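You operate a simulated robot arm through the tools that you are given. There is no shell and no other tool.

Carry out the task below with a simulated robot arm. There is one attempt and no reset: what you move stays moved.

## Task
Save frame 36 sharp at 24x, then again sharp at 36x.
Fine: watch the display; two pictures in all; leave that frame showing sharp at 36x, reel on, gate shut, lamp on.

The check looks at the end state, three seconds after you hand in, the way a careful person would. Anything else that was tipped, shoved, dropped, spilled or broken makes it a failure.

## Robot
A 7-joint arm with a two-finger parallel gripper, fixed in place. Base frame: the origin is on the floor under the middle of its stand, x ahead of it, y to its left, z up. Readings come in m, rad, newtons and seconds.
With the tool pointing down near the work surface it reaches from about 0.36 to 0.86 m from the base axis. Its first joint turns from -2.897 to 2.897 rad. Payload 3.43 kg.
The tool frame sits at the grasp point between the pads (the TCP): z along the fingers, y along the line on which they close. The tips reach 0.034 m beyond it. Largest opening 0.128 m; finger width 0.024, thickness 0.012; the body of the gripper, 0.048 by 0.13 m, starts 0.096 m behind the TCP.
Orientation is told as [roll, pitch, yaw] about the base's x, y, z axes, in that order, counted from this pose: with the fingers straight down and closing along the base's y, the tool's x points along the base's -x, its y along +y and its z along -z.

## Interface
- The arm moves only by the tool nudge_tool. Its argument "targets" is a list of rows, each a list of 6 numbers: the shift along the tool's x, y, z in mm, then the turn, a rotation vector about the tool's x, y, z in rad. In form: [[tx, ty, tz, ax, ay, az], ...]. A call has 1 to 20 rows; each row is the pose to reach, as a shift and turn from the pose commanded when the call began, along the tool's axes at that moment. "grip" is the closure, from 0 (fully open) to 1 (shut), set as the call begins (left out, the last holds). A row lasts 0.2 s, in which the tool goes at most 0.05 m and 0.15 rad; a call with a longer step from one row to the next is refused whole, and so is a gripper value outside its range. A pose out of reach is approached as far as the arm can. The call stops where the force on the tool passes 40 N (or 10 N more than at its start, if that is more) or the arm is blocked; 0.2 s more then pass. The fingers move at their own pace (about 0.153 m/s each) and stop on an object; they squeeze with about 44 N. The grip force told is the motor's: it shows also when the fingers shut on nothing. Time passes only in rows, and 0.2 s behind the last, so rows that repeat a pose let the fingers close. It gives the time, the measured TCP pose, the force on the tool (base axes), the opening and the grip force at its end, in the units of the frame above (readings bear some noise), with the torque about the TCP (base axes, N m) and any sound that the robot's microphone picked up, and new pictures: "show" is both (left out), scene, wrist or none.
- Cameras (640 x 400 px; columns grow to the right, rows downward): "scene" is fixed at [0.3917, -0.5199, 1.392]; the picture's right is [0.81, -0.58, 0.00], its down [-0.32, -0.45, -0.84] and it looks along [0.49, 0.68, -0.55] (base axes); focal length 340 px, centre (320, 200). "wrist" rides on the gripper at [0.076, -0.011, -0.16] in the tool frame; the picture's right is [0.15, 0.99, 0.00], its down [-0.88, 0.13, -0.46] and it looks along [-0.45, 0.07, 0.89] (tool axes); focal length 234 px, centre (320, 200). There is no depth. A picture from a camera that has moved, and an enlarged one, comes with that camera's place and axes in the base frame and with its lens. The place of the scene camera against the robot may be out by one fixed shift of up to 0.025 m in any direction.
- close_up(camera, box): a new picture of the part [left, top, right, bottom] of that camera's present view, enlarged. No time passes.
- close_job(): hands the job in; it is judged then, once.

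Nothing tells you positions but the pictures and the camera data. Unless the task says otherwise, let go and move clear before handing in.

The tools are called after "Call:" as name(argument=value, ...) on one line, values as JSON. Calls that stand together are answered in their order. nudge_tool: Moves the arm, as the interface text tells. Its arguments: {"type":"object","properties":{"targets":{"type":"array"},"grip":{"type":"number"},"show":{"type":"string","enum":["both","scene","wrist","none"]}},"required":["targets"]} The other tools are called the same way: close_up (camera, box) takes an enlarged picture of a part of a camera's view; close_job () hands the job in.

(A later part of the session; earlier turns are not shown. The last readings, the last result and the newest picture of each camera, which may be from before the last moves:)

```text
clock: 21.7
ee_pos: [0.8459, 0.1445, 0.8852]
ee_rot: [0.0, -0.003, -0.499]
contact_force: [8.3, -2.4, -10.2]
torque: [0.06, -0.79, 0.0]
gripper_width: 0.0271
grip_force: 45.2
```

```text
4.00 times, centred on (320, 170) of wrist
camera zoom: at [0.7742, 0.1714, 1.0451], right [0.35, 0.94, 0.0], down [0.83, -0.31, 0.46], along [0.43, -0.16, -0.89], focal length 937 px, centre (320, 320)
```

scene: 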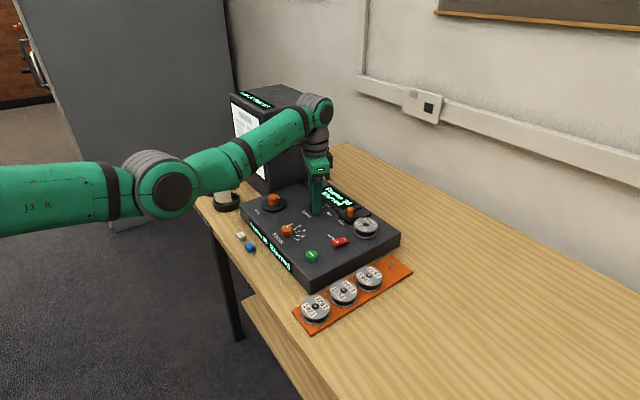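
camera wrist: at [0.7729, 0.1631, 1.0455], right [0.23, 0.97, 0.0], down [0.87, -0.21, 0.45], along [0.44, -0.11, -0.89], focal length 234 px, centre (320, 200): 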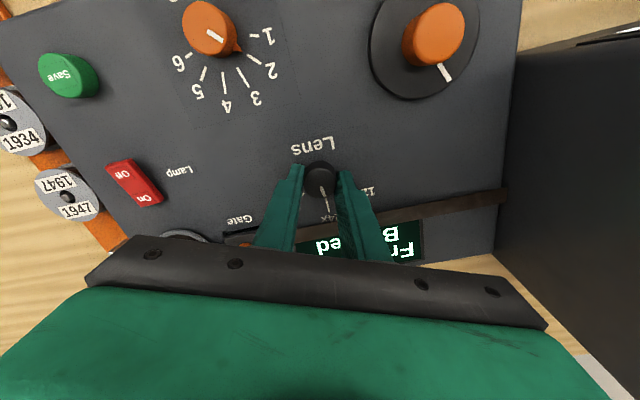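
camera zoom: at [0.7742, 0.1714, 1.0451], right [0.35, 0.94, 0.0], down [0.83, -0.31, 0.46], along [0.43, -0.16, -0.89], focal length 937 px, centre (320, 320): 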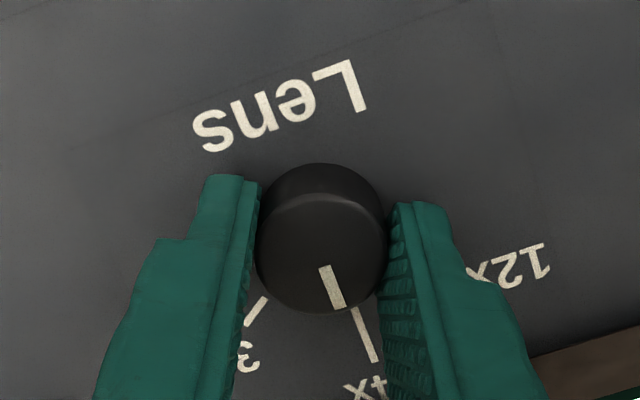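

Call:
nudge_tool(targets=[[0, 0, 0, 0, 0, 0], [0, 0, -10, 0, 0, 0], [0, 0, -50, 0, 0, 0], [0, 0, -95, 0, 0, 0], [0, 0, -95, 0, 0, 0]], grip=0.62, show="both")

Call:
close_up(camera="wrist", box=[260, 100, 380, 200])

Call:
close_up(camera="scene", box=[230, 170, 390, 290])

```text
clock: 22.9
ee_pos: [0.8441, 0.1458, 0.981]
ee_rot: [-0.001, 0.0, -0.5]
contact_force: [0.7, 0.2, 0.5]
torque: [0.0, -0.01, 0.01]
gripper_width: 0.0485
grip_force: 0.1
camera wrist: at [0.7733, 0.1725, 1.1413], right [0.35, 0.94, 0.0], down [0.84, -0.31, 0.45], along [0.43, -0.16, -0.89], focal length 234 px, centre (320, 200)
```

scene: 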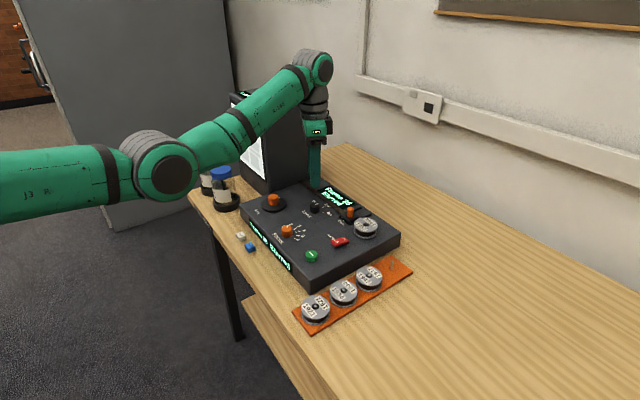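
wrist: 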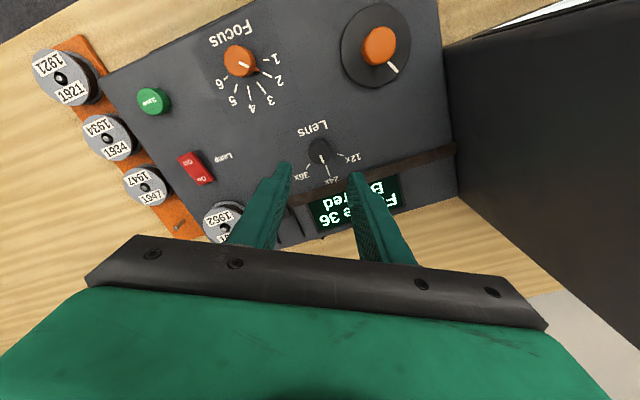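

```text
4.00 times, centred on (320, 150) of wrist
camera zoom: at [0.7733, 0.1725, 1.1413], right [0.35, 0.94, 0.0], down [0.84, -0.31, 0.45], along [0.43, -0.16, -0.89], focal length 937 px, centre (320, 400)
```

zoom: 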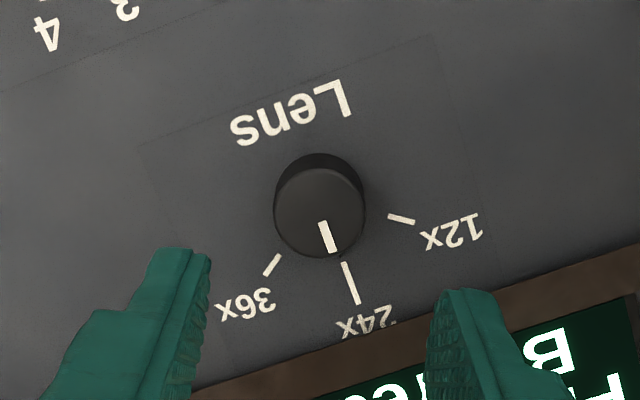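

```text
3.33 times, centred on (310, 230) of scene
camera zoom: at [0.3917, -0.5199, 1.392], right [0.81, -0.58, 0.0], down [-0.32, -0.45, -0.84], along [0.49, 0.68, -0.55], focal length 1133 px, centre (353, 100)
```

zoom: 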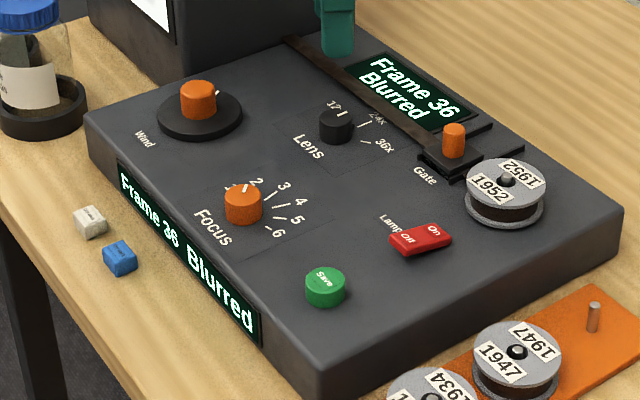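

Lens is on 24x and the display reads Blurred. Now I'll move above the Focus knob with the fingers set across its pointer.

Call:
nudge_tool(targets=[[9, -10.5, 0, 0, 0, -0.143], [18, -21, 0, 0, 0, -0.286], [27, -31.6, 0, 0, 0, -0.429], [36, -42.2, 0, 0, 0, -0.571], [45, -52.7, 0, 0, 0, -0.714], [54, -63.3, 0, 0, 0, -0.857], [63, -73.8, 0, 0, 0, -1.0], [72, -84.4, 0, 0, 0, -1.143], [81, -95, 0, 0, 0, -1.285], [81, -95, 0, 0, 0, -1.285]], grip=0.58, show="wrist")

Call:
close_up(camera="wrist", box=[260, 100, 380, 200])

```text
clock: 25.1
ee_pos: [0.7275, 0.0996, 0.981]
ee_rot: [0.001, 0.001, 0.787]
contact_force: [0.1, 0.1, -0.3]
torque: [0.01, -0.01, 0.01]
gripper_width: 0.0536
grip_force: 0.1
camera wrist: at [0.6839, 0.0385, 1.1407], right [-0.8, 0.59, 0.0], down [0.53, 0.72, 0.45], along [0.27, 0.37, -0.89], focal length 234 px, centre (320, 200)
```

wrist: 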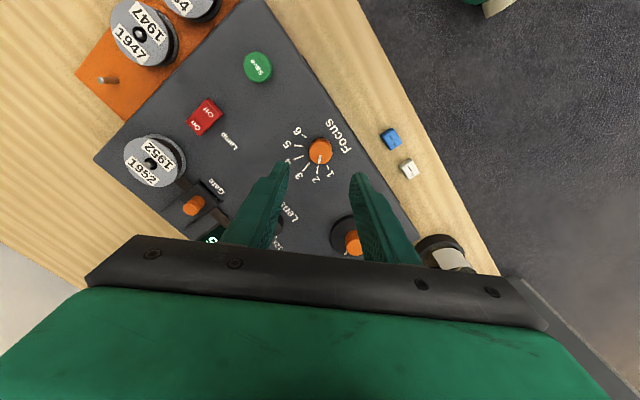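

```text
4.00 times, centred on (320, 150) of wrist
camera zoom: at [0.6839, 0.0385, 1.1407], right [-0.8, 0.59, 0.0], down [0.53, 0.72, 0.45], along [0.27, 0.37, -0.89], focal length 937 px, centre (320, 400)
```

zoom: 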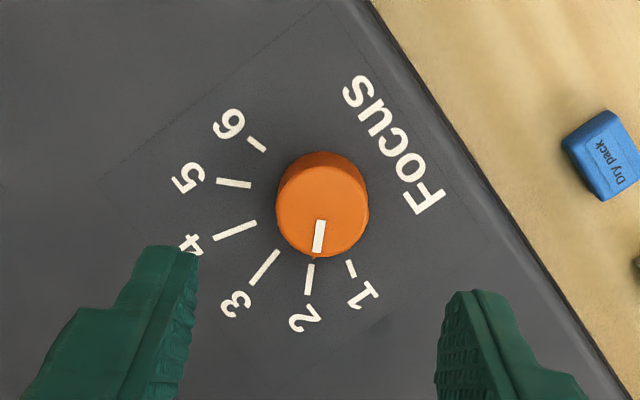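

Aligned over Focus (pointer just before 2). Descending around it and gripping.

Call:
nudge_tool(targets=[[0, 0.3, 40, 0, 0, 0], [0, 0.3, 70, 0, 0, 0], [0, 0.3, 85, 0, 0, 0], [0, 0.3, 95, 0, 0, 0], [0, 0.3, 95, 0, 0, 0]], show="wrist")

Call:
close_up(camera="wrist", box=[260, 120, 380, 220])

```text
clock: 26.3
ee_pos: [0.7283, 0.0997, 0.8848]
ee_rot: [0.001, 0.0, 0.784]
contact_force: [0.0, 0.6, -0.1]
torque: [0.0, -0.02, 0.02]
gripper_width: 0.0537
grip_force: 0.1
camera wrist: at [0.6838, 0.0381, 1.0449], right [-0.8, 0.6, 0.0], down [0.53, 0.72, 0.45], along [0.27, 0.36, -0.89], focal length 234 px, centre (320, 200)
```

wrist: 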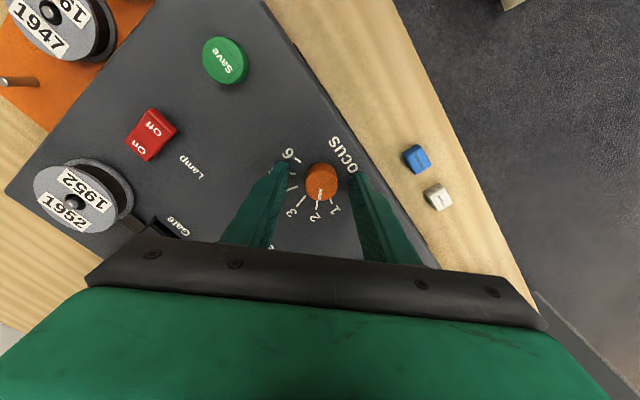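

```text
4.00 times, centred on (320, 170) of wrist
camera zoom: at [0.6838, 0.0381, 1.0449], right [-0.8, 0.6, 0.0], down [0.53, 0.72, 0.45], along [0.27, 0.36, -0.89], focal length 937 px, centre (320, 320)
```

zoom: 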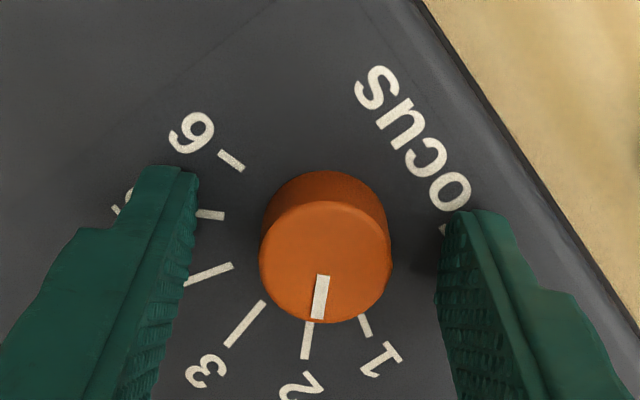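

Call:
nudge_tool(targets=[[0, 0, 0, 0, 0, 0], [0, 0, 0, 0, 0, 0]], grip=0.85, show="none")

Call:
nudge_tool(targets=[[0, 0, 0, 0, 0, 0.09], [0, 0, 0, 0, 0, 0.18], [0, 0, 0, 0, 0, 0.26], [0, 0, 0, 0, 0, 0.26]], show="scene")

Call:
close_up(camera="scene", box=[230, 170, 390, 290])

```text
clock: 26.9
ee_pos: [0.7287, 0.0999, 0.8849]
ee_rot: [0.003, 0.003, 0.787]
contact_force: [-9.2, 5.0, 2.3]
torque: [0.19, 0.3, 0.0]
gripper_width: 0.0274
grip_force: 45.3
```

```text
clock: 27.9
ee_pos: [0.7273, 0.1005, 0.8841]
ee_rot: [-0.002, 0.002, 0.525]
contact_force: [-2.2, 9.3, -4.0]
torque: [0.14, 0.19, 0.02]
gripper_width: 0.0276
grip_force: 45.4
```

scene: 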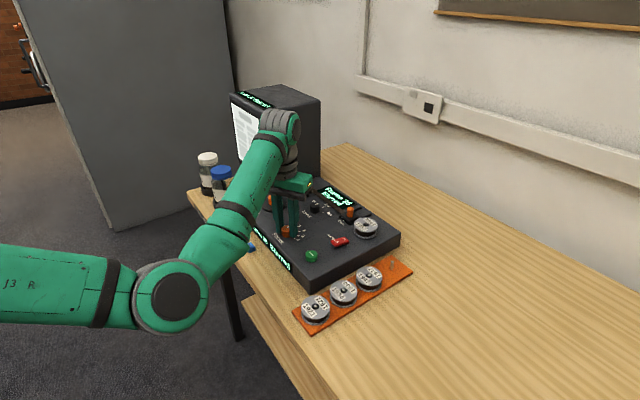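

```text
3.33 times, centred on (310, 230) of scene
camera zoom: at [0.3917, -0.5199, 1.392], right [0.81, -0.58, 0.0], down [-0.32, -0.45, -0.84], along [0.49, 0.68, -0.55], focal length 1133 px, centre (353, 100)
```

zoom: 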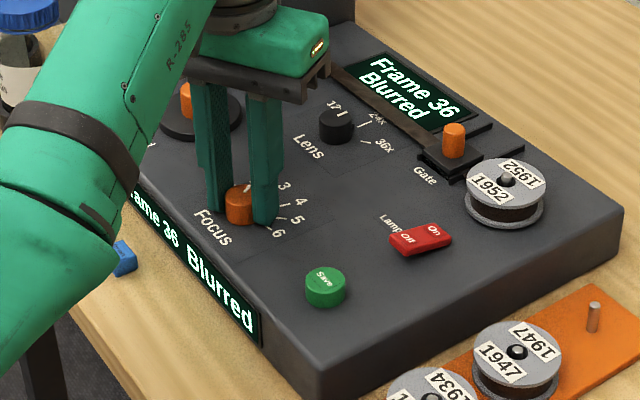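

Call:
nudge_tool(targets=[[0, 0, 0, 0, 0, 0.09], [0, 0, 0, 0, 0, 0.18], [0, 0, 0, 0, 0, 0.26], [0, 0, 0, 0, 0, 0.26]], show="none")

Call:
close_up(camera="scene", box=[230, 170, 390, 290])

```text
clock: 28.9
ee_pos: [0.7284, 0.1004, 0.8854]
ee_rot: [-0.002, 0.002, 0.264]
contact_force: [5.9, 6.5, -14.7]
torque: [0.37, -0.76, -0.03]
gripper_width: 0.0277
grip_force: 45.2
```

```text
3.33 times, centred on (310, 230) of scene
camera zoom: at [0.3917, -0.5199, 1.392], right [0.81, -0.58, 0.0], down [-0.32, -0.45, -0.84], along [0.49, 0.68, -0.55], focal length 1133 px, centre (353, 100)
```

zoom: 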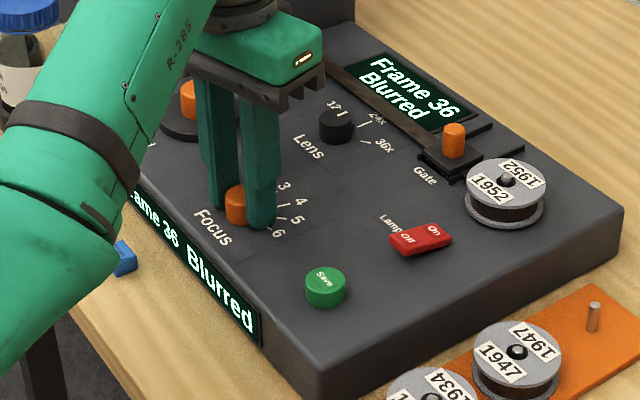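

Call:
nudge_tool(targets=[[0, 0, 0, 0, 0, 0.07], [0, 0, 0, 0, 0, 0.13], [0, 0, 0, 0, 0, 0.13]], show="none")

Call:
close_up(camera="scene", box=[230, 170, 390, 290])

Call:
nudge_tool(targets=[[0, 0, 0, 0, 0, 0.07], [0, 0, 0, 0, 0, 0.13], [0, 0, 0, 0, 0, 0.13]], show="none")

Call:
close_up(camera="scene", box=[230, 170, 390, 290])

```text
clock: 29.7
ee_pos: [0.7282, 0.1002, 0.8853]
ee_rot: [-0.002, 0.004, 0.135]
contact_force: [-2.1, 8.8, -8.4]
torque: [0.31, 0.09, 0.01]
gripper_width: 0.0274
grip_force: 44.9
```

```text
3.33 times, centred on (310, 230) of scene
camera zoom: at [0.3917, -0.5199, 1.392], right [0.81, -0.58, 0.0], down [-0.32, -0.45, -0.84], along [0.49, 0.68, -0.55], focal length 1133 px, centre (353, 100)
```

zoom: 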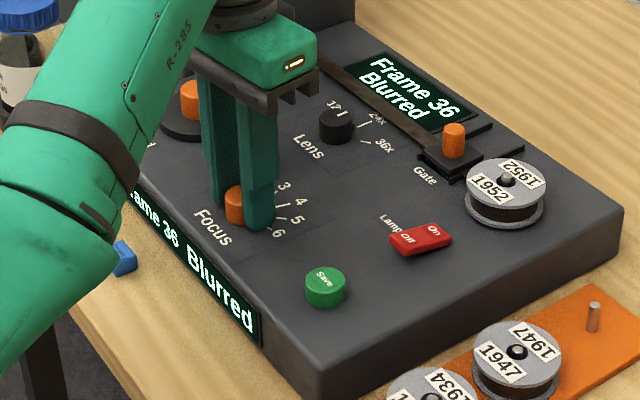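

```text
clock: 30.5
ee_pos: [0.7278, 0.0992, 0.8845]
ee_rot: [-0.002, 0.003, 0.003]
contact_force: [-5.1, 7.7, -8.2]
torque: [0.3, 0.35, 0.03]
gripper_width: 0.0275
grip_force: 45.3
```

```text
3.33 times, centred on (310, 230) of scene
camera zoom: at [0.3917, -0.5199, 1.392], right [0.81, -0.58, 0.0], down [-0.32, -0.45, -0.84], along [0.49, 0.68, -0.55], focal length 1133 px, centre (353, 100)
```

zoom: 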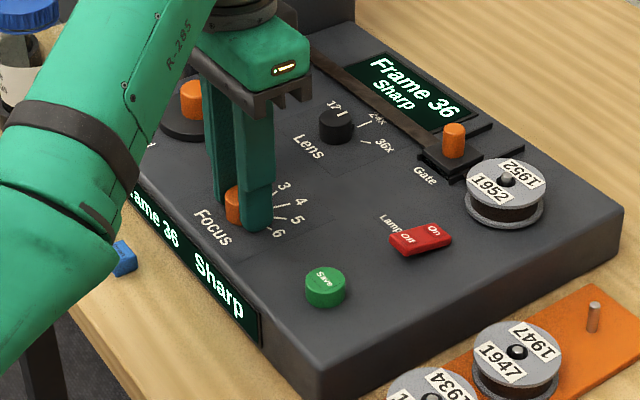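

Sharp appears at about 3.5. I'll nudge slightly further to sit inside the sharp band.

Call:
nudge_tool(targets=[[0, 0, 0, 0, 0, 0.05], [0, 0, 0, 0, 0, 0.05]], show="none")

Call:
close_up(camera="scene", box=[230, 170, 390, 290])

Call:
close_up(camera="wrist", box=[240, 100, 400, 220])

```text
clock: 31.1
ee_pos: [0.728, 0.1005, 0.8848]
ee_rot: [-0.002, 0.002, -0.044]
contact_force: [-7.4, 7.3, -11.3]
torque: [0.24, 0.19, 0.0]
gripper_width: 0.0274
grip_force: 45.2
```

```text
3.33 times, centred on (310, 230) of scene
camera zoom: at [0.3917, -0.5199, 1.392], right [0.81, -0.58, 0.0], down [-0.32, -0.45, -0.84], along [0.49, 0.68, -0.55], focal length 1133 px, centre (353, 100)
```

zoom: 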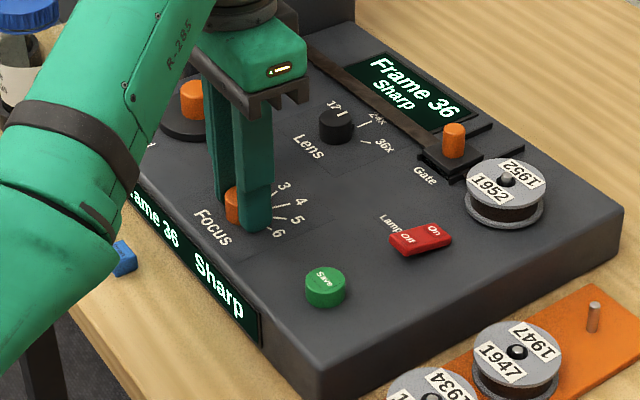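

```text
3.33 times, centred on (320, 160) of wrist
camera zoom: at [0.6527, 0.0927, 1.045], right [-0.1, 0.99, 0.0], down [0.89, 0.09, 0.45], along [0.45, 0.05, -0.89], focal length 781 px, centre (320, 333)
```

zoom: 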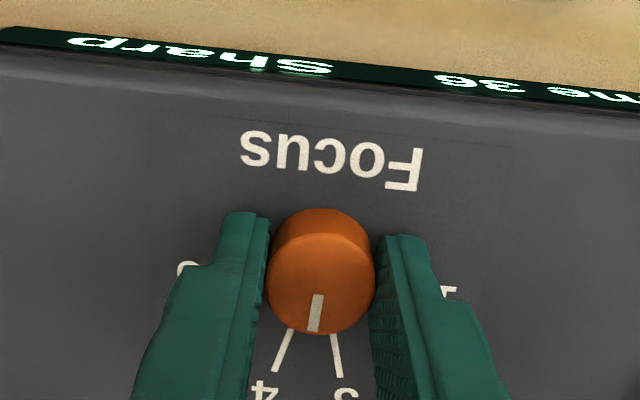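

Call:
nudge_tool(targets=[[0, 0, 0, 0, 0, 0], [0, 0, 0, 0, 0, 0], [0, 0, -15, 0, 0, 0], [0, 0, -55, 0, 0, 0], [0, 0, -95, 0, 0, 0], [0, 0, -95, 0, 0, 0]], grip=0.6, show="both")

Call:
close_up(camera="scene", box=[230, 170, 390, 290])

Call:
close_up(camera="wrist", box=[160, 60, 360, 200])

```text
clock: 32.5
ee_pos: [0.7273, 0.1009, 0.9782]
ee_rot: [-0.002, 0.001, -0.046]
contact_force: [-0.6, -0.7, 0.7]
torque: [-0.01, 0.05, 0.0]
gripper_width: 0.051
grip_force: 0.0
camera wrist: at [0.6523, 0.0933, 1.1395], right [-0.1, 0.99, 0.0], down [0.89, 0.09, 0.45], along [0.45, 0.05, -0.89], focal length 234 px, centre (320, 200)
```

scene: 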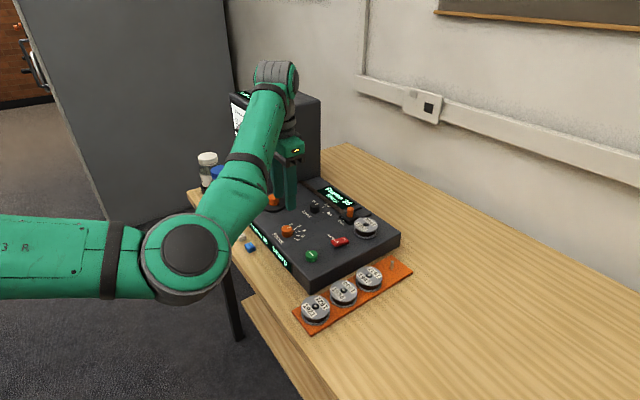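
wrist: 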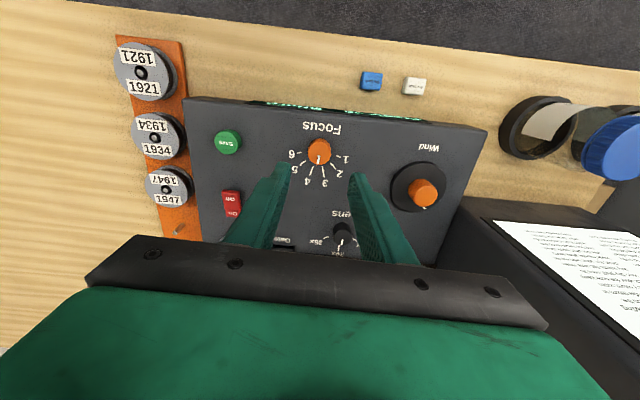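

```text
3.33 times, centred on (310, 230) of scene
camera zoom: at [0.3917, -0.5199, 1.392], right [0.81, -0.58, 0.0], down [-0.32, -0.45, -0.84], along [0.49, 0.68, -0.55], focal length 1133 px, centre (353, 100)
```

zoom: 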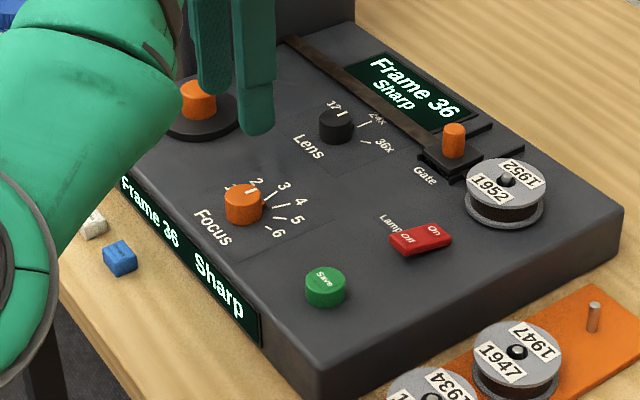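

```text
2.86 times, centred on (260, 130) of wrist
camera zoom: at [0.6523, 0.0933, 1.1395], right [-0.1, 0.99, 0.0], down [0.89, 0.09, 0.45], along [0.45, 0.05, -0.89], focal length 669 px, centre (491, 400)
```

zoom: 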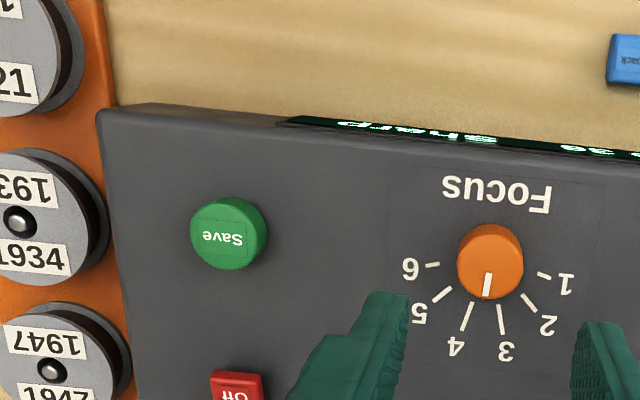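

Still Sharp at 24x on frame 36. Now I'll close the fingers and move above the green Save button.

Call:
nudge_tool(targets=[[-1.3, -36, 0, 0, 0, 0], [-2.6, -72, 0, 0, 0, 0], [-4, -108, 0, 0, 0, 0], [-4, -108, 0, 0, 0, 0]], grip=1.0, show="both")

Call:
close_up(camera="wrist", box=[260, 100, 380, 200])

```text
clock: 33.5
ee_pos: [0.7266, -0.0078, 0.9804]
ee_rot: [-0.003, 0.002, -0.044]
contact_force: [-0.3, -0.1, -0.4]
torque: [0.01, -0.03, 0.01]
gripper_width: 0.0001
grip_force: 33.3
camera wrist: at [0.6513, -0.0155, 1.1411], right [-0.1, 0.99, 0.0], down [0.89, 0.09, 0.45], along [0.45, 0.05, -0.89], focal length 234 px, centre (320, 200)
```

scene: 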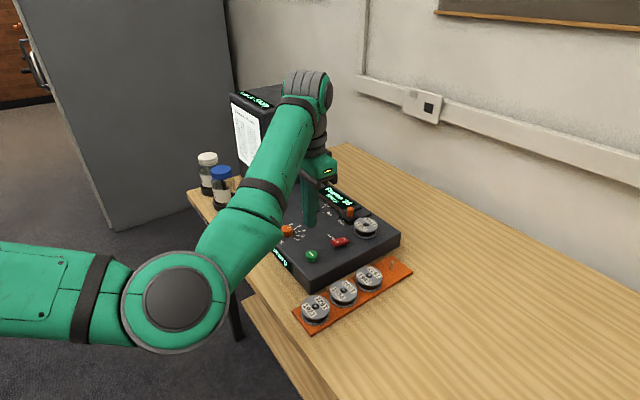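
wrist: 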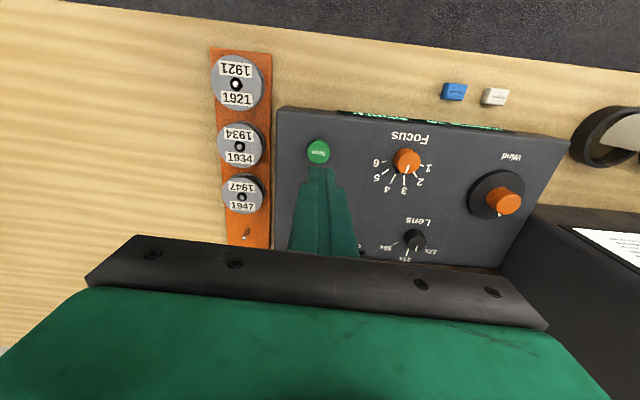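

```text
4.00 times, centred on (320, 150) of wrist
camera zoom: at [0.6513, -0.0155, 1.1411], right [-0.1, 0.99, 0.0], down [0.89, 0.09, 0.45], along [0.45, 0.05, -0.89], focal length 937 px, centre (320, 400)
```

zoom: 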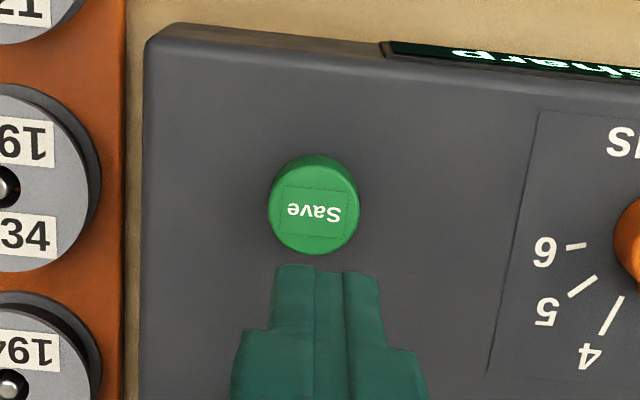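

Call:
nudge_tool(targets=[[-1.9, -1.9, 30, 0, 0, 0], [-1.9, -1.9, 55, 0, 0, 0], [-1.9, -1.9, 72, 0, 0, 0], [-1.9, -1.9, 72, 0, 0, 0]], show="wrist")

Call:
close_up(camera="scene", box=[250, 180, 390, 290])

Call:
close_up(camera="wrist", box=[240, 100, 400, 220])

```text
clock: 34.5
ee_pos: [0.7284, -0.0109, 0.9101]
ee_rot: [0.0, 0.001, -0.046]
contact_force: [-0.1, 0.7, 0.5]
torque: [0.0, 0.04, 0.0]
gripper_width: 0.0
grip_force: 33.2
camera wrist: at [0.6531, -0.0182, 1.069], right [-0.1, 0.99, 0.0], down [0.89, 0.09, 0.45], along [0.45, 0.05, -0.89], focal length 234 px, centre (320, 200)
```

wrist: 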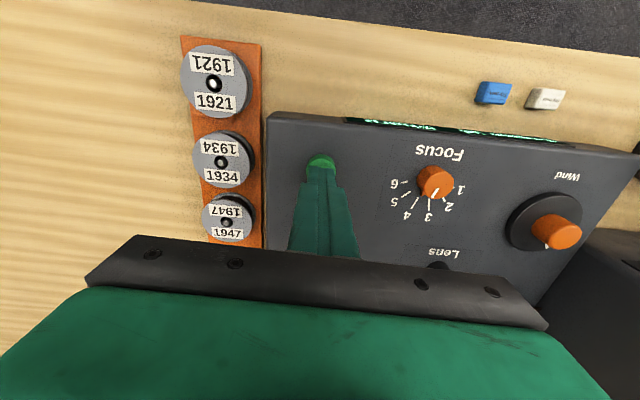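

```text
3.64 times, centred on (320, 235) of scene
camera zoom: at [0.3917, -0.5199, 1.392], right [0.81, -0.58, 0.0], down [-0.32, -0.45, -0.84], along [0.49, 0.68, -0.55], focal length 1236 px, centre (320, 73)
```

zoom: 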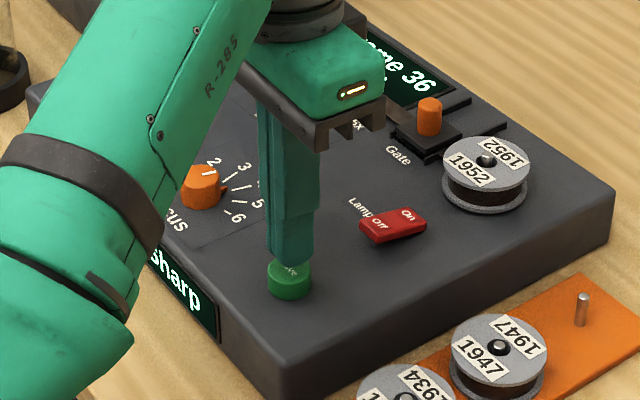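

```text
3.33 times, centred on (320, 160) of wrist
camera zoom: at [0.6531, -0.0182, 1.069], right [-0.1, 0.99, 0.0], down [0.89, 0.09, 0.45], along [0.45, 0.05, -0.89], focal length 781 px, centre (320, 333)
```

zoom: 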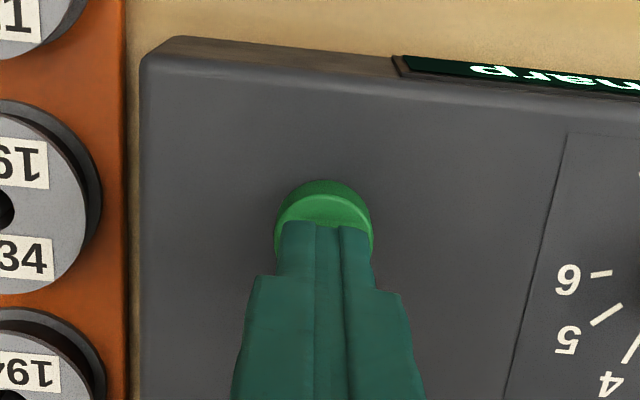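

Call:
nudge_tool(targets=[[0, 0, 8, 0, 0, 0], [0, 0, 12, 0, 0, 0], [0, 0, 15, 0, 0, 0], [0, 0, 17, 0, 0, 0]], show="none")

Call:
close_up(camera="scene", box=[250, 180, 390, 290])

```text
clock: 35.5
ee_pos: [0.7284, -0.0097, 0.8927]
ee_rot: [-0.001, 0.002, -0.043]
contact_force: [-3.8, 4.6, 12.0]
torque: [0.15, 0.12, 0.04]
gripper_width: 0.0
grip_force: 33.1
heard: click
```

```text
3.64 times, centred on (320, 235) of scene
camera zoom: at [0.3917, -0.5199, 1.392], right [0.81, -0.58, 0.0], down [-0.32, -0.45, -0.84], along [0.49, 0.68, -0.55], focal length 1236 px, centre (320, 73)
```

zoom: 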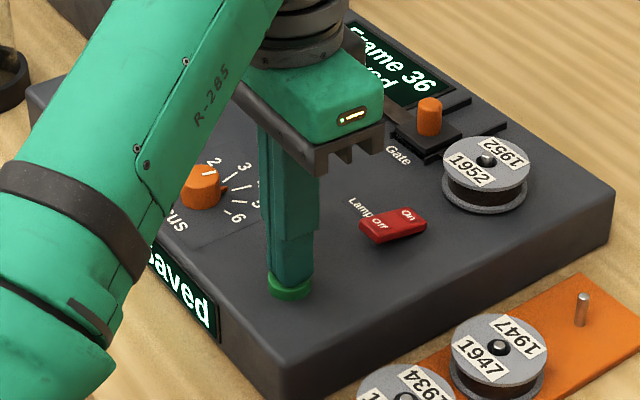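

A click and "Saved" on the display: the first picture is taken. I'll retract straight up and check the display.

Call:
nudge_tool(targets=[[0, 0, -15, 0, 0, 0], [0, 0, -50, 0, 0, 0], [0, 0, -90, 0, 0, 0], [0, 0, -90, 0, 0, 0]], show="both")

Call:
close_up(camera="scene", box=[250, 180, 390, 290])

Call:
close_up(camera="scene", box=[220, 70, 350, 160])

```text
clock: 36.5
ee_pos: [0.7319, -0.0085, 0.9812]
ee_rot: [-0.002, 0.003, -0.046]
contact_force: [0.4, 0.3, -0.1]
torque: [-0.01, 0.03, -0.01]
gripper_width: 0.0
grip_force: 33.5
camera wrist: at [0.6562, -0.016, 1.1411], right [-0.1, 0.99, 0.0], down [0.89, 0.09, 0.45], along [0.45, 0.05, -0.89], focal length 234 px, centre (320, 200)
```

scene: 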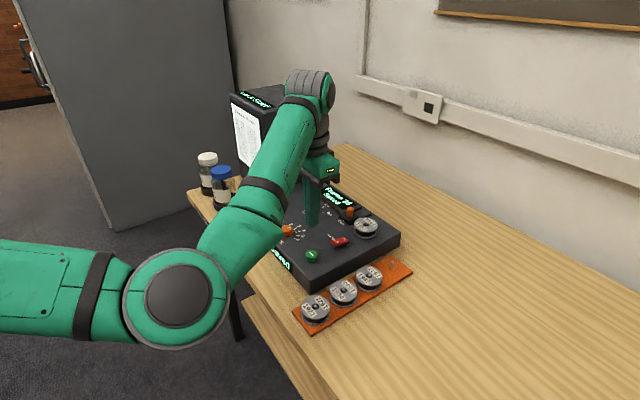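
wrist: 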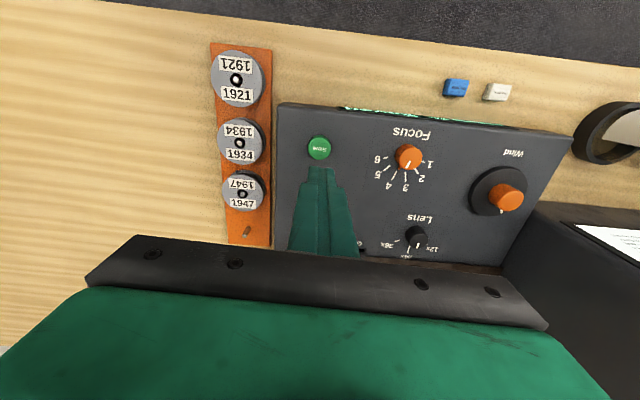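

```text
3.64 times, centred on (320, 235) of scene
camera zoom: at [0.3917, -0.5199, 1.392], right [0.81, -0.58, 0.0], down [-0.32, -0.45, -0.84], along [0.49, 0.68, -0.55], focal length 1236 px, centre (320, 73)
```

zoom: 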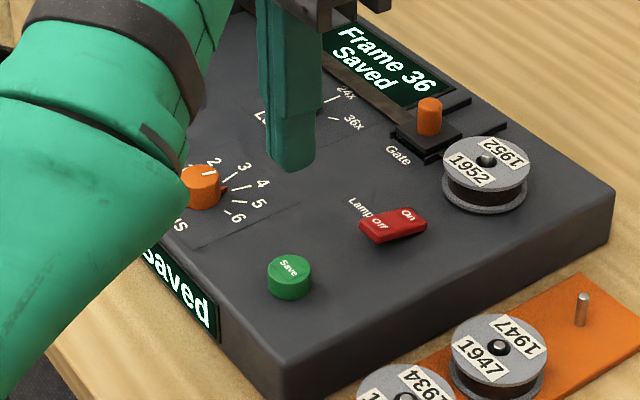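

```text
4.44 times, centred on (285, 115) of scene
camera zoom: at [0.3917, -0.5199, 1.392], right [0.81, -0.58, 0.0], down [-0.32, -0.45, -0.84], along [0.49, 0.68, -0.55], focal length 1511 px, centre (476, 578)
```

zoom: 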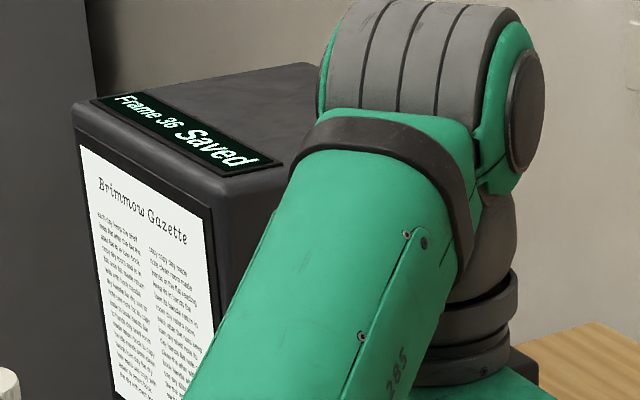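

First picture saved. Next I'll go back over the Lens knob to turn it to 36x.

Call:
nudge_tool(targets=[[-21.6, 31.9, 0, 0, 0, -0.1], [-43, 63.8, 0, 0, 0, -0.2], [-64.7, 95.8, 0, 0, 0, -0.3], [-86, 127.7, 0, 0, 0, -0.4], [-107.8, 159.6, 0, 0, 0, -0.506], [-107.8, 159.6, 0, 0, 0, -0.506]], grip=0.62, show="both")

Call:
close_up(camera="wrist", box=[260, 100, 380, 200])

Call:
close_up(camera="scene", box=[230, 170, 390, 290])

```text
clock: 37.9
ee_pos: [0.8447, 0.145, 0.9783]
ee_rot: [0.0, 0.001, 0.464]
contact_force: [0.0, -0.9, -0.4]
torque: [0.04, -0.01, -0.01]
gripper_width: 0.0486
grip_force: 0.0
camera wrist: at [0.7818, 0.1018, 1.1388], right [-0.57, 0.82, 0.0], down [0.73, 0.51, 0.45], along [0.37, 0.26, -0.89], focal length 234 px, centre (320, 200)
```

scene: 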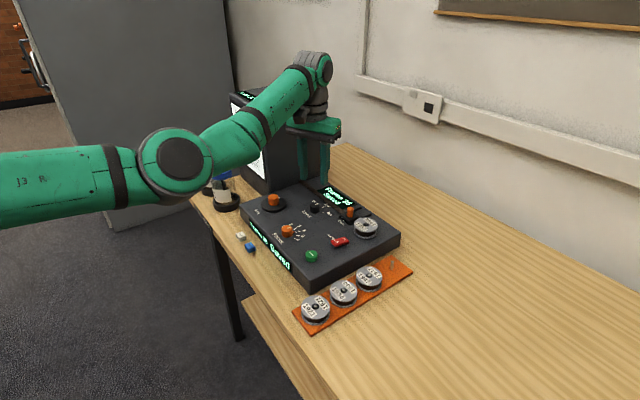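
wrist: 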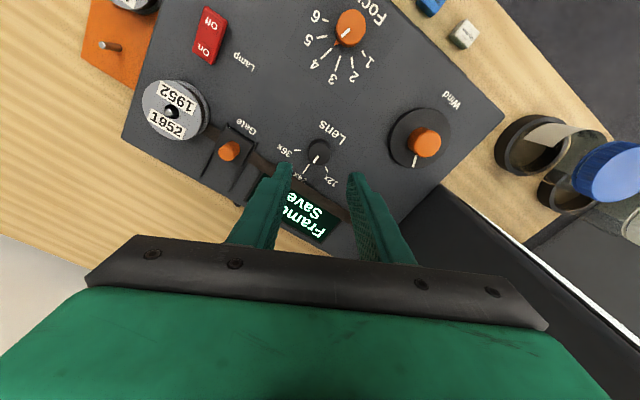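

```text
4.00 times, centred on (320, 150) of wrist
camera zoom: at [0.7818, 0.1018, 1.1388], right [-0.57, 0.82, 0.0], down [0.73, 0.51, 0.45], along [0.37, 0.26, -0.89], focal length 937 px, centre (320, 400)
```

zoom: 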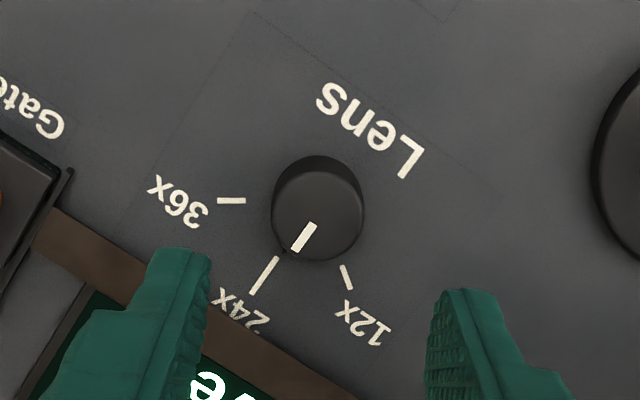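

```text
3.33 times, centred on (310, 230) of scene
camera zoom: at [0.3917, -0.5199, 1.392], right [0.81, -0.58, 0.0], down [-0.32, -0.45, -0.84], along [0.49, 0.68, -0.55], focal length 1133 px, centre (353, 100)
```

zoom: 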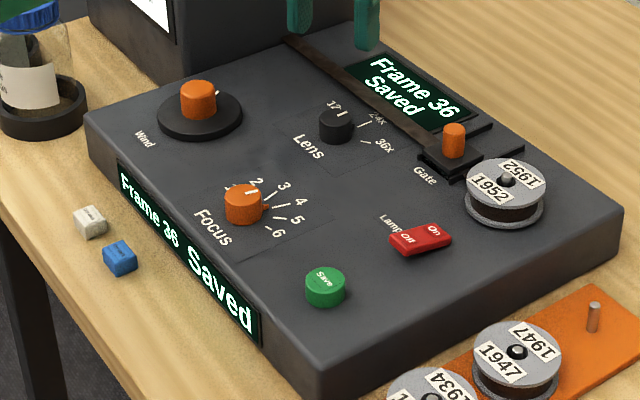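

Call:
nudge_tool(targets=[[-1.3, -0.8, 40, 0, 0, 0], [-1.3, -0.8, 70, 0, 0, 0], [-1.3, -0.8, 85, 0, 0, 0], [-1.3, -0.8, 93, 0, 0, 0], [-1.3, -0.8, 93, 0, 0, 0]], show="none")

Call:
close_up(camera="wrist", box=[260, 120, 380, 220])

```text
clock: 39.1
ee_pos: [0.8452, 0.1457, 0.8891]
ee_rot: [0.001, 0.002, 0.462]
contact_force: [0.1, -0.3, -0.5]
torque: [-0.02, -0.02, 0.03]
gripper_width: 0.0487
grip_force: 0.0
```

```text
4.00 times, centred on (320, 170) of wrist
camera zoom: at [0.7838, 0.1019, 1.0478], right [-0.57, 0.82, 0.0], down [0.73, 0.51, 0.45], along [0.37, 0.26, -0.89], focal length 937 px, centre (320, 320)
```

zoom: 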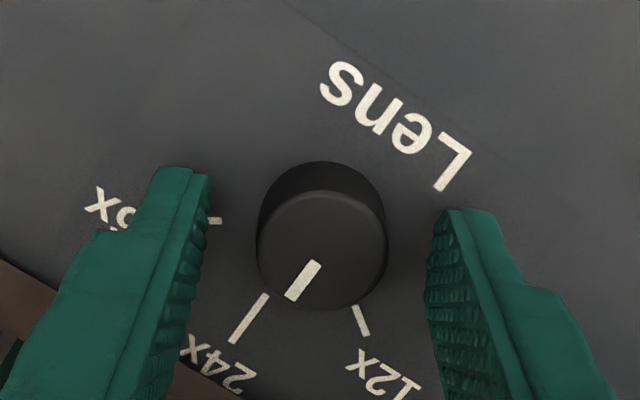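

Call:
nudge_tool(targets=[[1.1, -0.4, 1.5, 0, 0, 0], [1.1, -0.4, 1.5, 0, 0, 0]], show="none")

Call:
nudge_tool(targets=[[0, 0, 0, 0, 0, 0], [0, 0, 0, 0, 0, 0]], grip=0.85, show="none")

Call:
nudge_tool(targets=[[0, 0, 0, 0, 0, 0.12], [0, 0, 0, 0, 0, 0.24], [0, 0, 0, 0, 0, 0.36], [0, 0, 0, 0, 0, 0.48], [0, 0, 0, 0, 0, 0.6], [0, 0, 0, 0, 0, 0.72], [0, 0, 0, 0, 0, 0.84], [0, 0, 0, 0, 0, 0.96], [0, 0, 0, 0, 0, 0.96]], show="scene")

Call:
close_up(camera="wrist", box=[260, 120, 380, 220])

Call:
close_up(camera="scene", box=[230, 170, 390, 290])

```text
clock: 39.7
ee_pos: [0.8451, 0.1441, 0.886]
ee_rot: [-0.002, 0.002, 0.461]
contact_force: [0.6, 0.2, 0.1]
torque: [0.0, 0.02, 0.05]
gripper_width: 0.0486
grip_force: 0.1
```

```text
clock: 40.3
ee_pos: [0.8456, 0.1452, 0.8872]
ee_rot: [0.001, 0.001, 0.462]
contact_force: [-4.9, 6.4, -0.8]
torque: [0.21, 0.27, 0.0]
gripper_width: 0.0272
grip_force: 45.5
```

```text
clock: 42.3
ee_pos: [0.8444, 0.146, 0.8866]
ee_rot: [0.0, 0.0, -0.499]
contact_force: [-7.7, 23.8, -8.6]
torque: [1.16, 0.71, 0.0]
gripper_width: 0.0272
grip_force: 44.8
```

scene: 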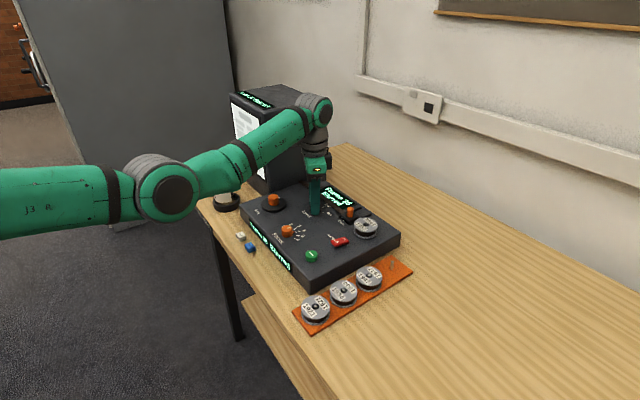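

```text
4.00 times, centred on (320, 170) of wrist
camera zoom: at [0.7736, 0.1719, 1.0462], right [0.34, 0.94, 0.0], down [0.84, -0.31, 0.45], along [0.43, -0.16, -0.89], focal length 937 px, centre (320, 320)
```

zoom: 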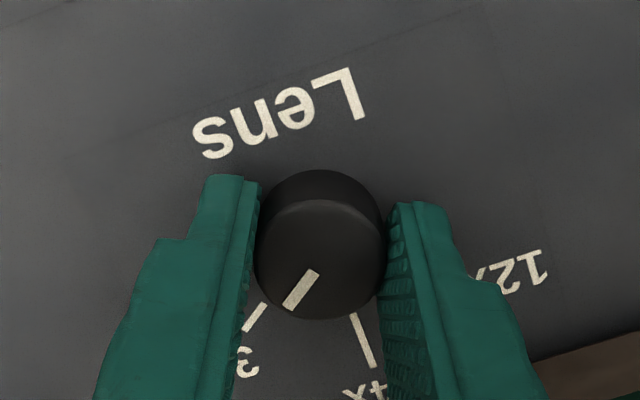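

```text
3.33 times, centred on (310, 230) of scene
camera zoom: at [0.3917, -0.5199, 1.392], right [0.81, -0.58, 0.0], down [-0.32, -0.45, -0.84], along [0.49, 0.68, -0.55], focal length 1133 px, centre (353, 100)
```

zoom: 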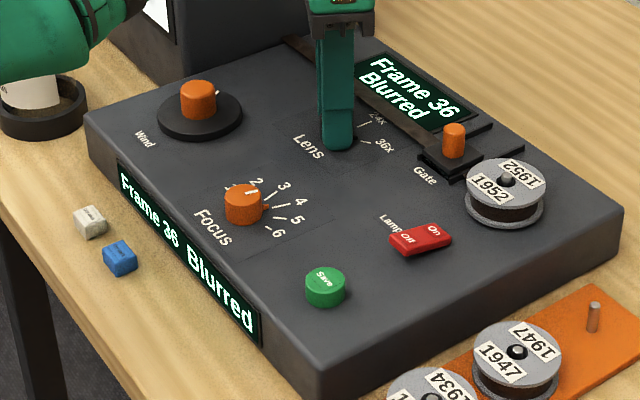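

Call:
nudge_tool(targets=[[2, 2, 0, 0, 0, 0.01], [2, 2, 0, 0, 0, 0.01]], show="none")

Call:
nudge_tool(targets=[[0, 0, 0, 0, 0, 0], [0, 0, -10, 0, 0, 0], [0, 0, -50, 0, 0, 0], [0, 0, -95, 0, 0, 0], [0, 0, -95, 0, 0, 0]], grip=0.62, show="both")

Call:
close_up(camera="wrist", box=[260, 100, 380, 200])

Call:
close_up(camera="scene", box=[230, 170, 390, 290])

```text
clock: 42.9
ee_pos: [0.845, 0.1459, 0.887]
ee_rot: [0.003, 0.002, -0.51]
contact_force: [-0.2, 28.2, -14.9]
torque: [0.8, 0.67, 0.01]
gripper_width: 0.0273
grip_force: 45.2
```

```text
clock: 44.1
ee_pos: [0.8438, 0.1456, 0.9821]
ee_rot: [-0.001, 0.0, -0.508]
contact_force: [0.2, -1.4, 0.6]
torque: [-0.03, 0.01, 0.0]
gripper_width: 0.0486
grip_force: 0.1
camera wrist: at [0.7724, 0.1724, 1.1426], right [0.35, 0.94, 0.0], down [0.83, -0.32, 0.46], along [0.42, -0.16, -0.89], focal length 234 px, centre (320, 200)
```

scene: 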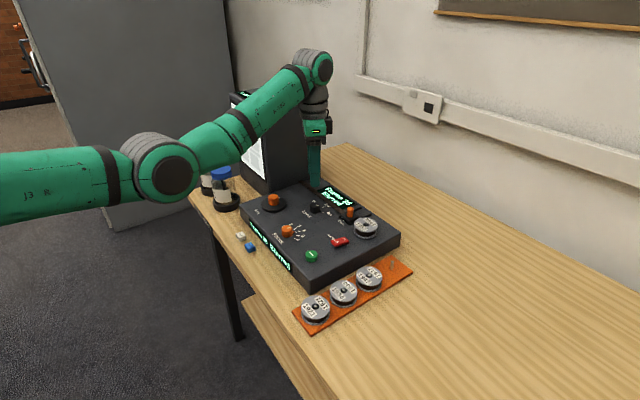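
wrist: 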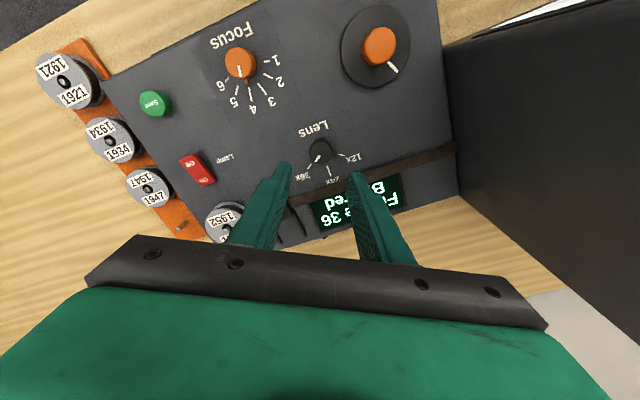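

```text
4.00 times, centred on (320, 150) of wrist
camera zoom: at [0.7724, 0.1724, 1.1426], right [0.35, 0.94, 0.0], down [0.83, -0.32, 0.46], along [0.42, -0.16, -0.89], focal length 937 px, centre (320, 400)
```

zoom: 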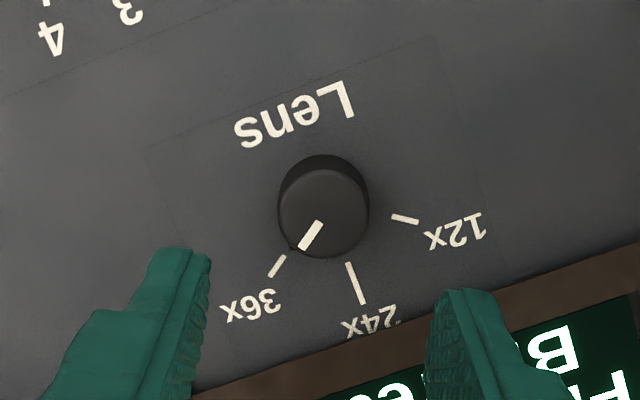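

```text
3.33 times, centred on (310, 230) of scene
camera zoom: at [0.3917, -0.5199, 1.392], right [0.81, -0.58, 0.0], down [-0.32, -0.45, -0.84], along [0.49, 0.68, -0.55], focal length 1133 px, centre (353, 100)
```

zoom: 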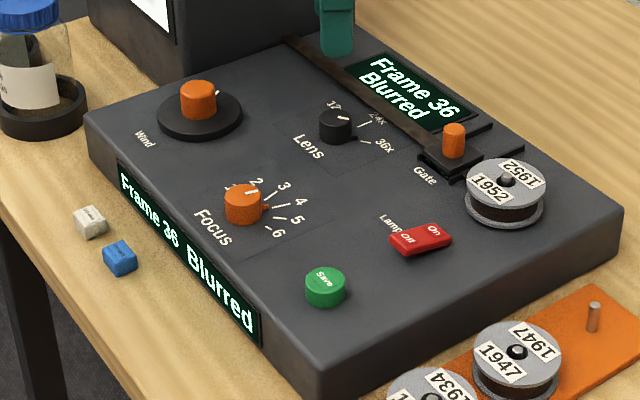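

Lens is on 36x, Blurred as expected. Now back over Focus.

Call:
nudge_tool(targets=[[19.8, -24, 0, 0, 0, -0.115], [39.7, -48, 0, 0, 0, -0.23], [59.5, -72, 0, 0, 0, -0.345], [79.4, -95.9, 0, 0, 0, -0.462], [79.4, -95.9, 0, 0, 0, -0.462]], grip=0.58, show="wrist")

Call:
close_up(camera="wrist", box=[260, 100, 380, 200])

```text
clock: 45.3
ee_pos: [0.7264, 0.1037, 0.9834]
ee_rot: [-0.001, 0.002, -0.041]
contact_force: [0.4, 0.3, -0.7]
torque: [-0.01, 0.04, 0.0]
gripper_width: 0.0541
grip_force: 0.1
camera wrist: at [0.651, 0.0956, 1.1427], right [-0.11, 0.99, 0.0], down [0.89, 0.09, 0.45], along [0.45, 0.05, -0.89], focal length 234 px, centre (320, 200)
```

wrist: 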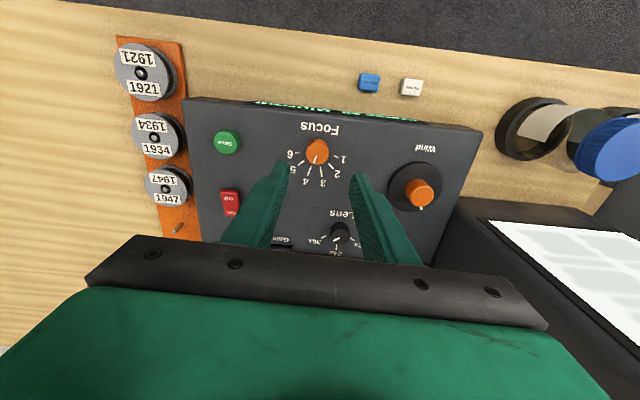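

```text
4.00 times, centred on (320, 150) of wrist
camera zoom: at [0.651, 0.0956, 1.1427], right [-0.11, 0.99, 0.0], down [0.89, 0.09, 0.45], along [0.45, 0.05, -0.89], focal length 937 px, centre (320, 400)
```

zoom: 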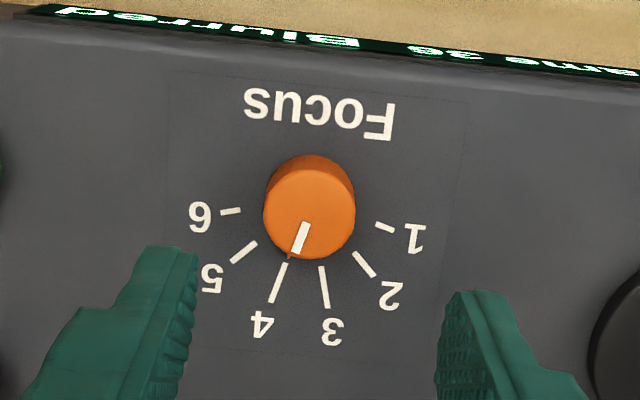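

Call:
nudge_tool(targets=[[-1.4, -3.2, 40, 0, 0, 0], [-1.4, -3.2, 70, 0, 0, 0], [-1.4, -3.2, 88, 0, 0, 0], [-1.4, -3.2, 97, 0, 0, 0], [-1.4, -3.2, 97, 0, 0, 0]], show="none")

Call:
close_up(camera="wrist", box=[260, 120, 380, 220])

```text
clock: 46.5
ee_pos: [0.7297, 0.0967, 0.8842]
ee_rot: [-0.001, 0.002, -0.047]
contact_force: [-0.9, -0.2, -0.6]
torque: [0.0, 0.0, 0.01]
gripper_width: 0.0539
grip_force: 0.0
```

```text
4.00 times, centred on (320, 170) of wrist
camera zoom: at [0.6547, 0.0894, 1.0451], right [-0.1, 0.99, 0.0], down [0.89, 0.09, 0.45], along [0.45, 0.04, -0.89], focal length 937 px, centre (320, 320)
```

zoom: 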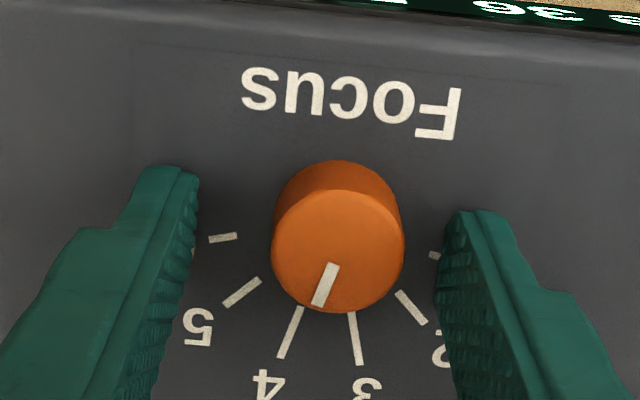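

Call:
nudge_tool(targets=[[1.8, 3.2, 0, 0, 0, 0], [1.8, 3.2, 0, 0, 0, 0]], show="none")

Call:
close_up(camera="wrist", box=[260, 120, 380, 220])

```text
clock: 47.1
ee_pos: [0.729, 0.0999, 0.8844]
ee_rot: [-0.002, 0.002, -0.047]
contact_force: [0.2, -0.3, -0.2]
torque: [-0.02, 0.01, 0.0]
gripper_width: 0.0538
grip_force: 0.1
```

```text
4.00 times, centred on (320, 170) of wrist
camera zoom: at [0.6527, 0.0929, 1.0454], right [-0.1, 0.99, 0.0], down [0.89, 0.09, 0.45], along [0.45, 0.04, -0.89], focal length 937 px, centre (320, 320)
```

zoom: 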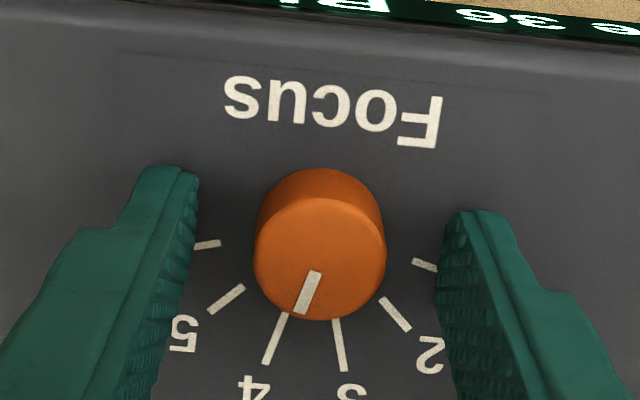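

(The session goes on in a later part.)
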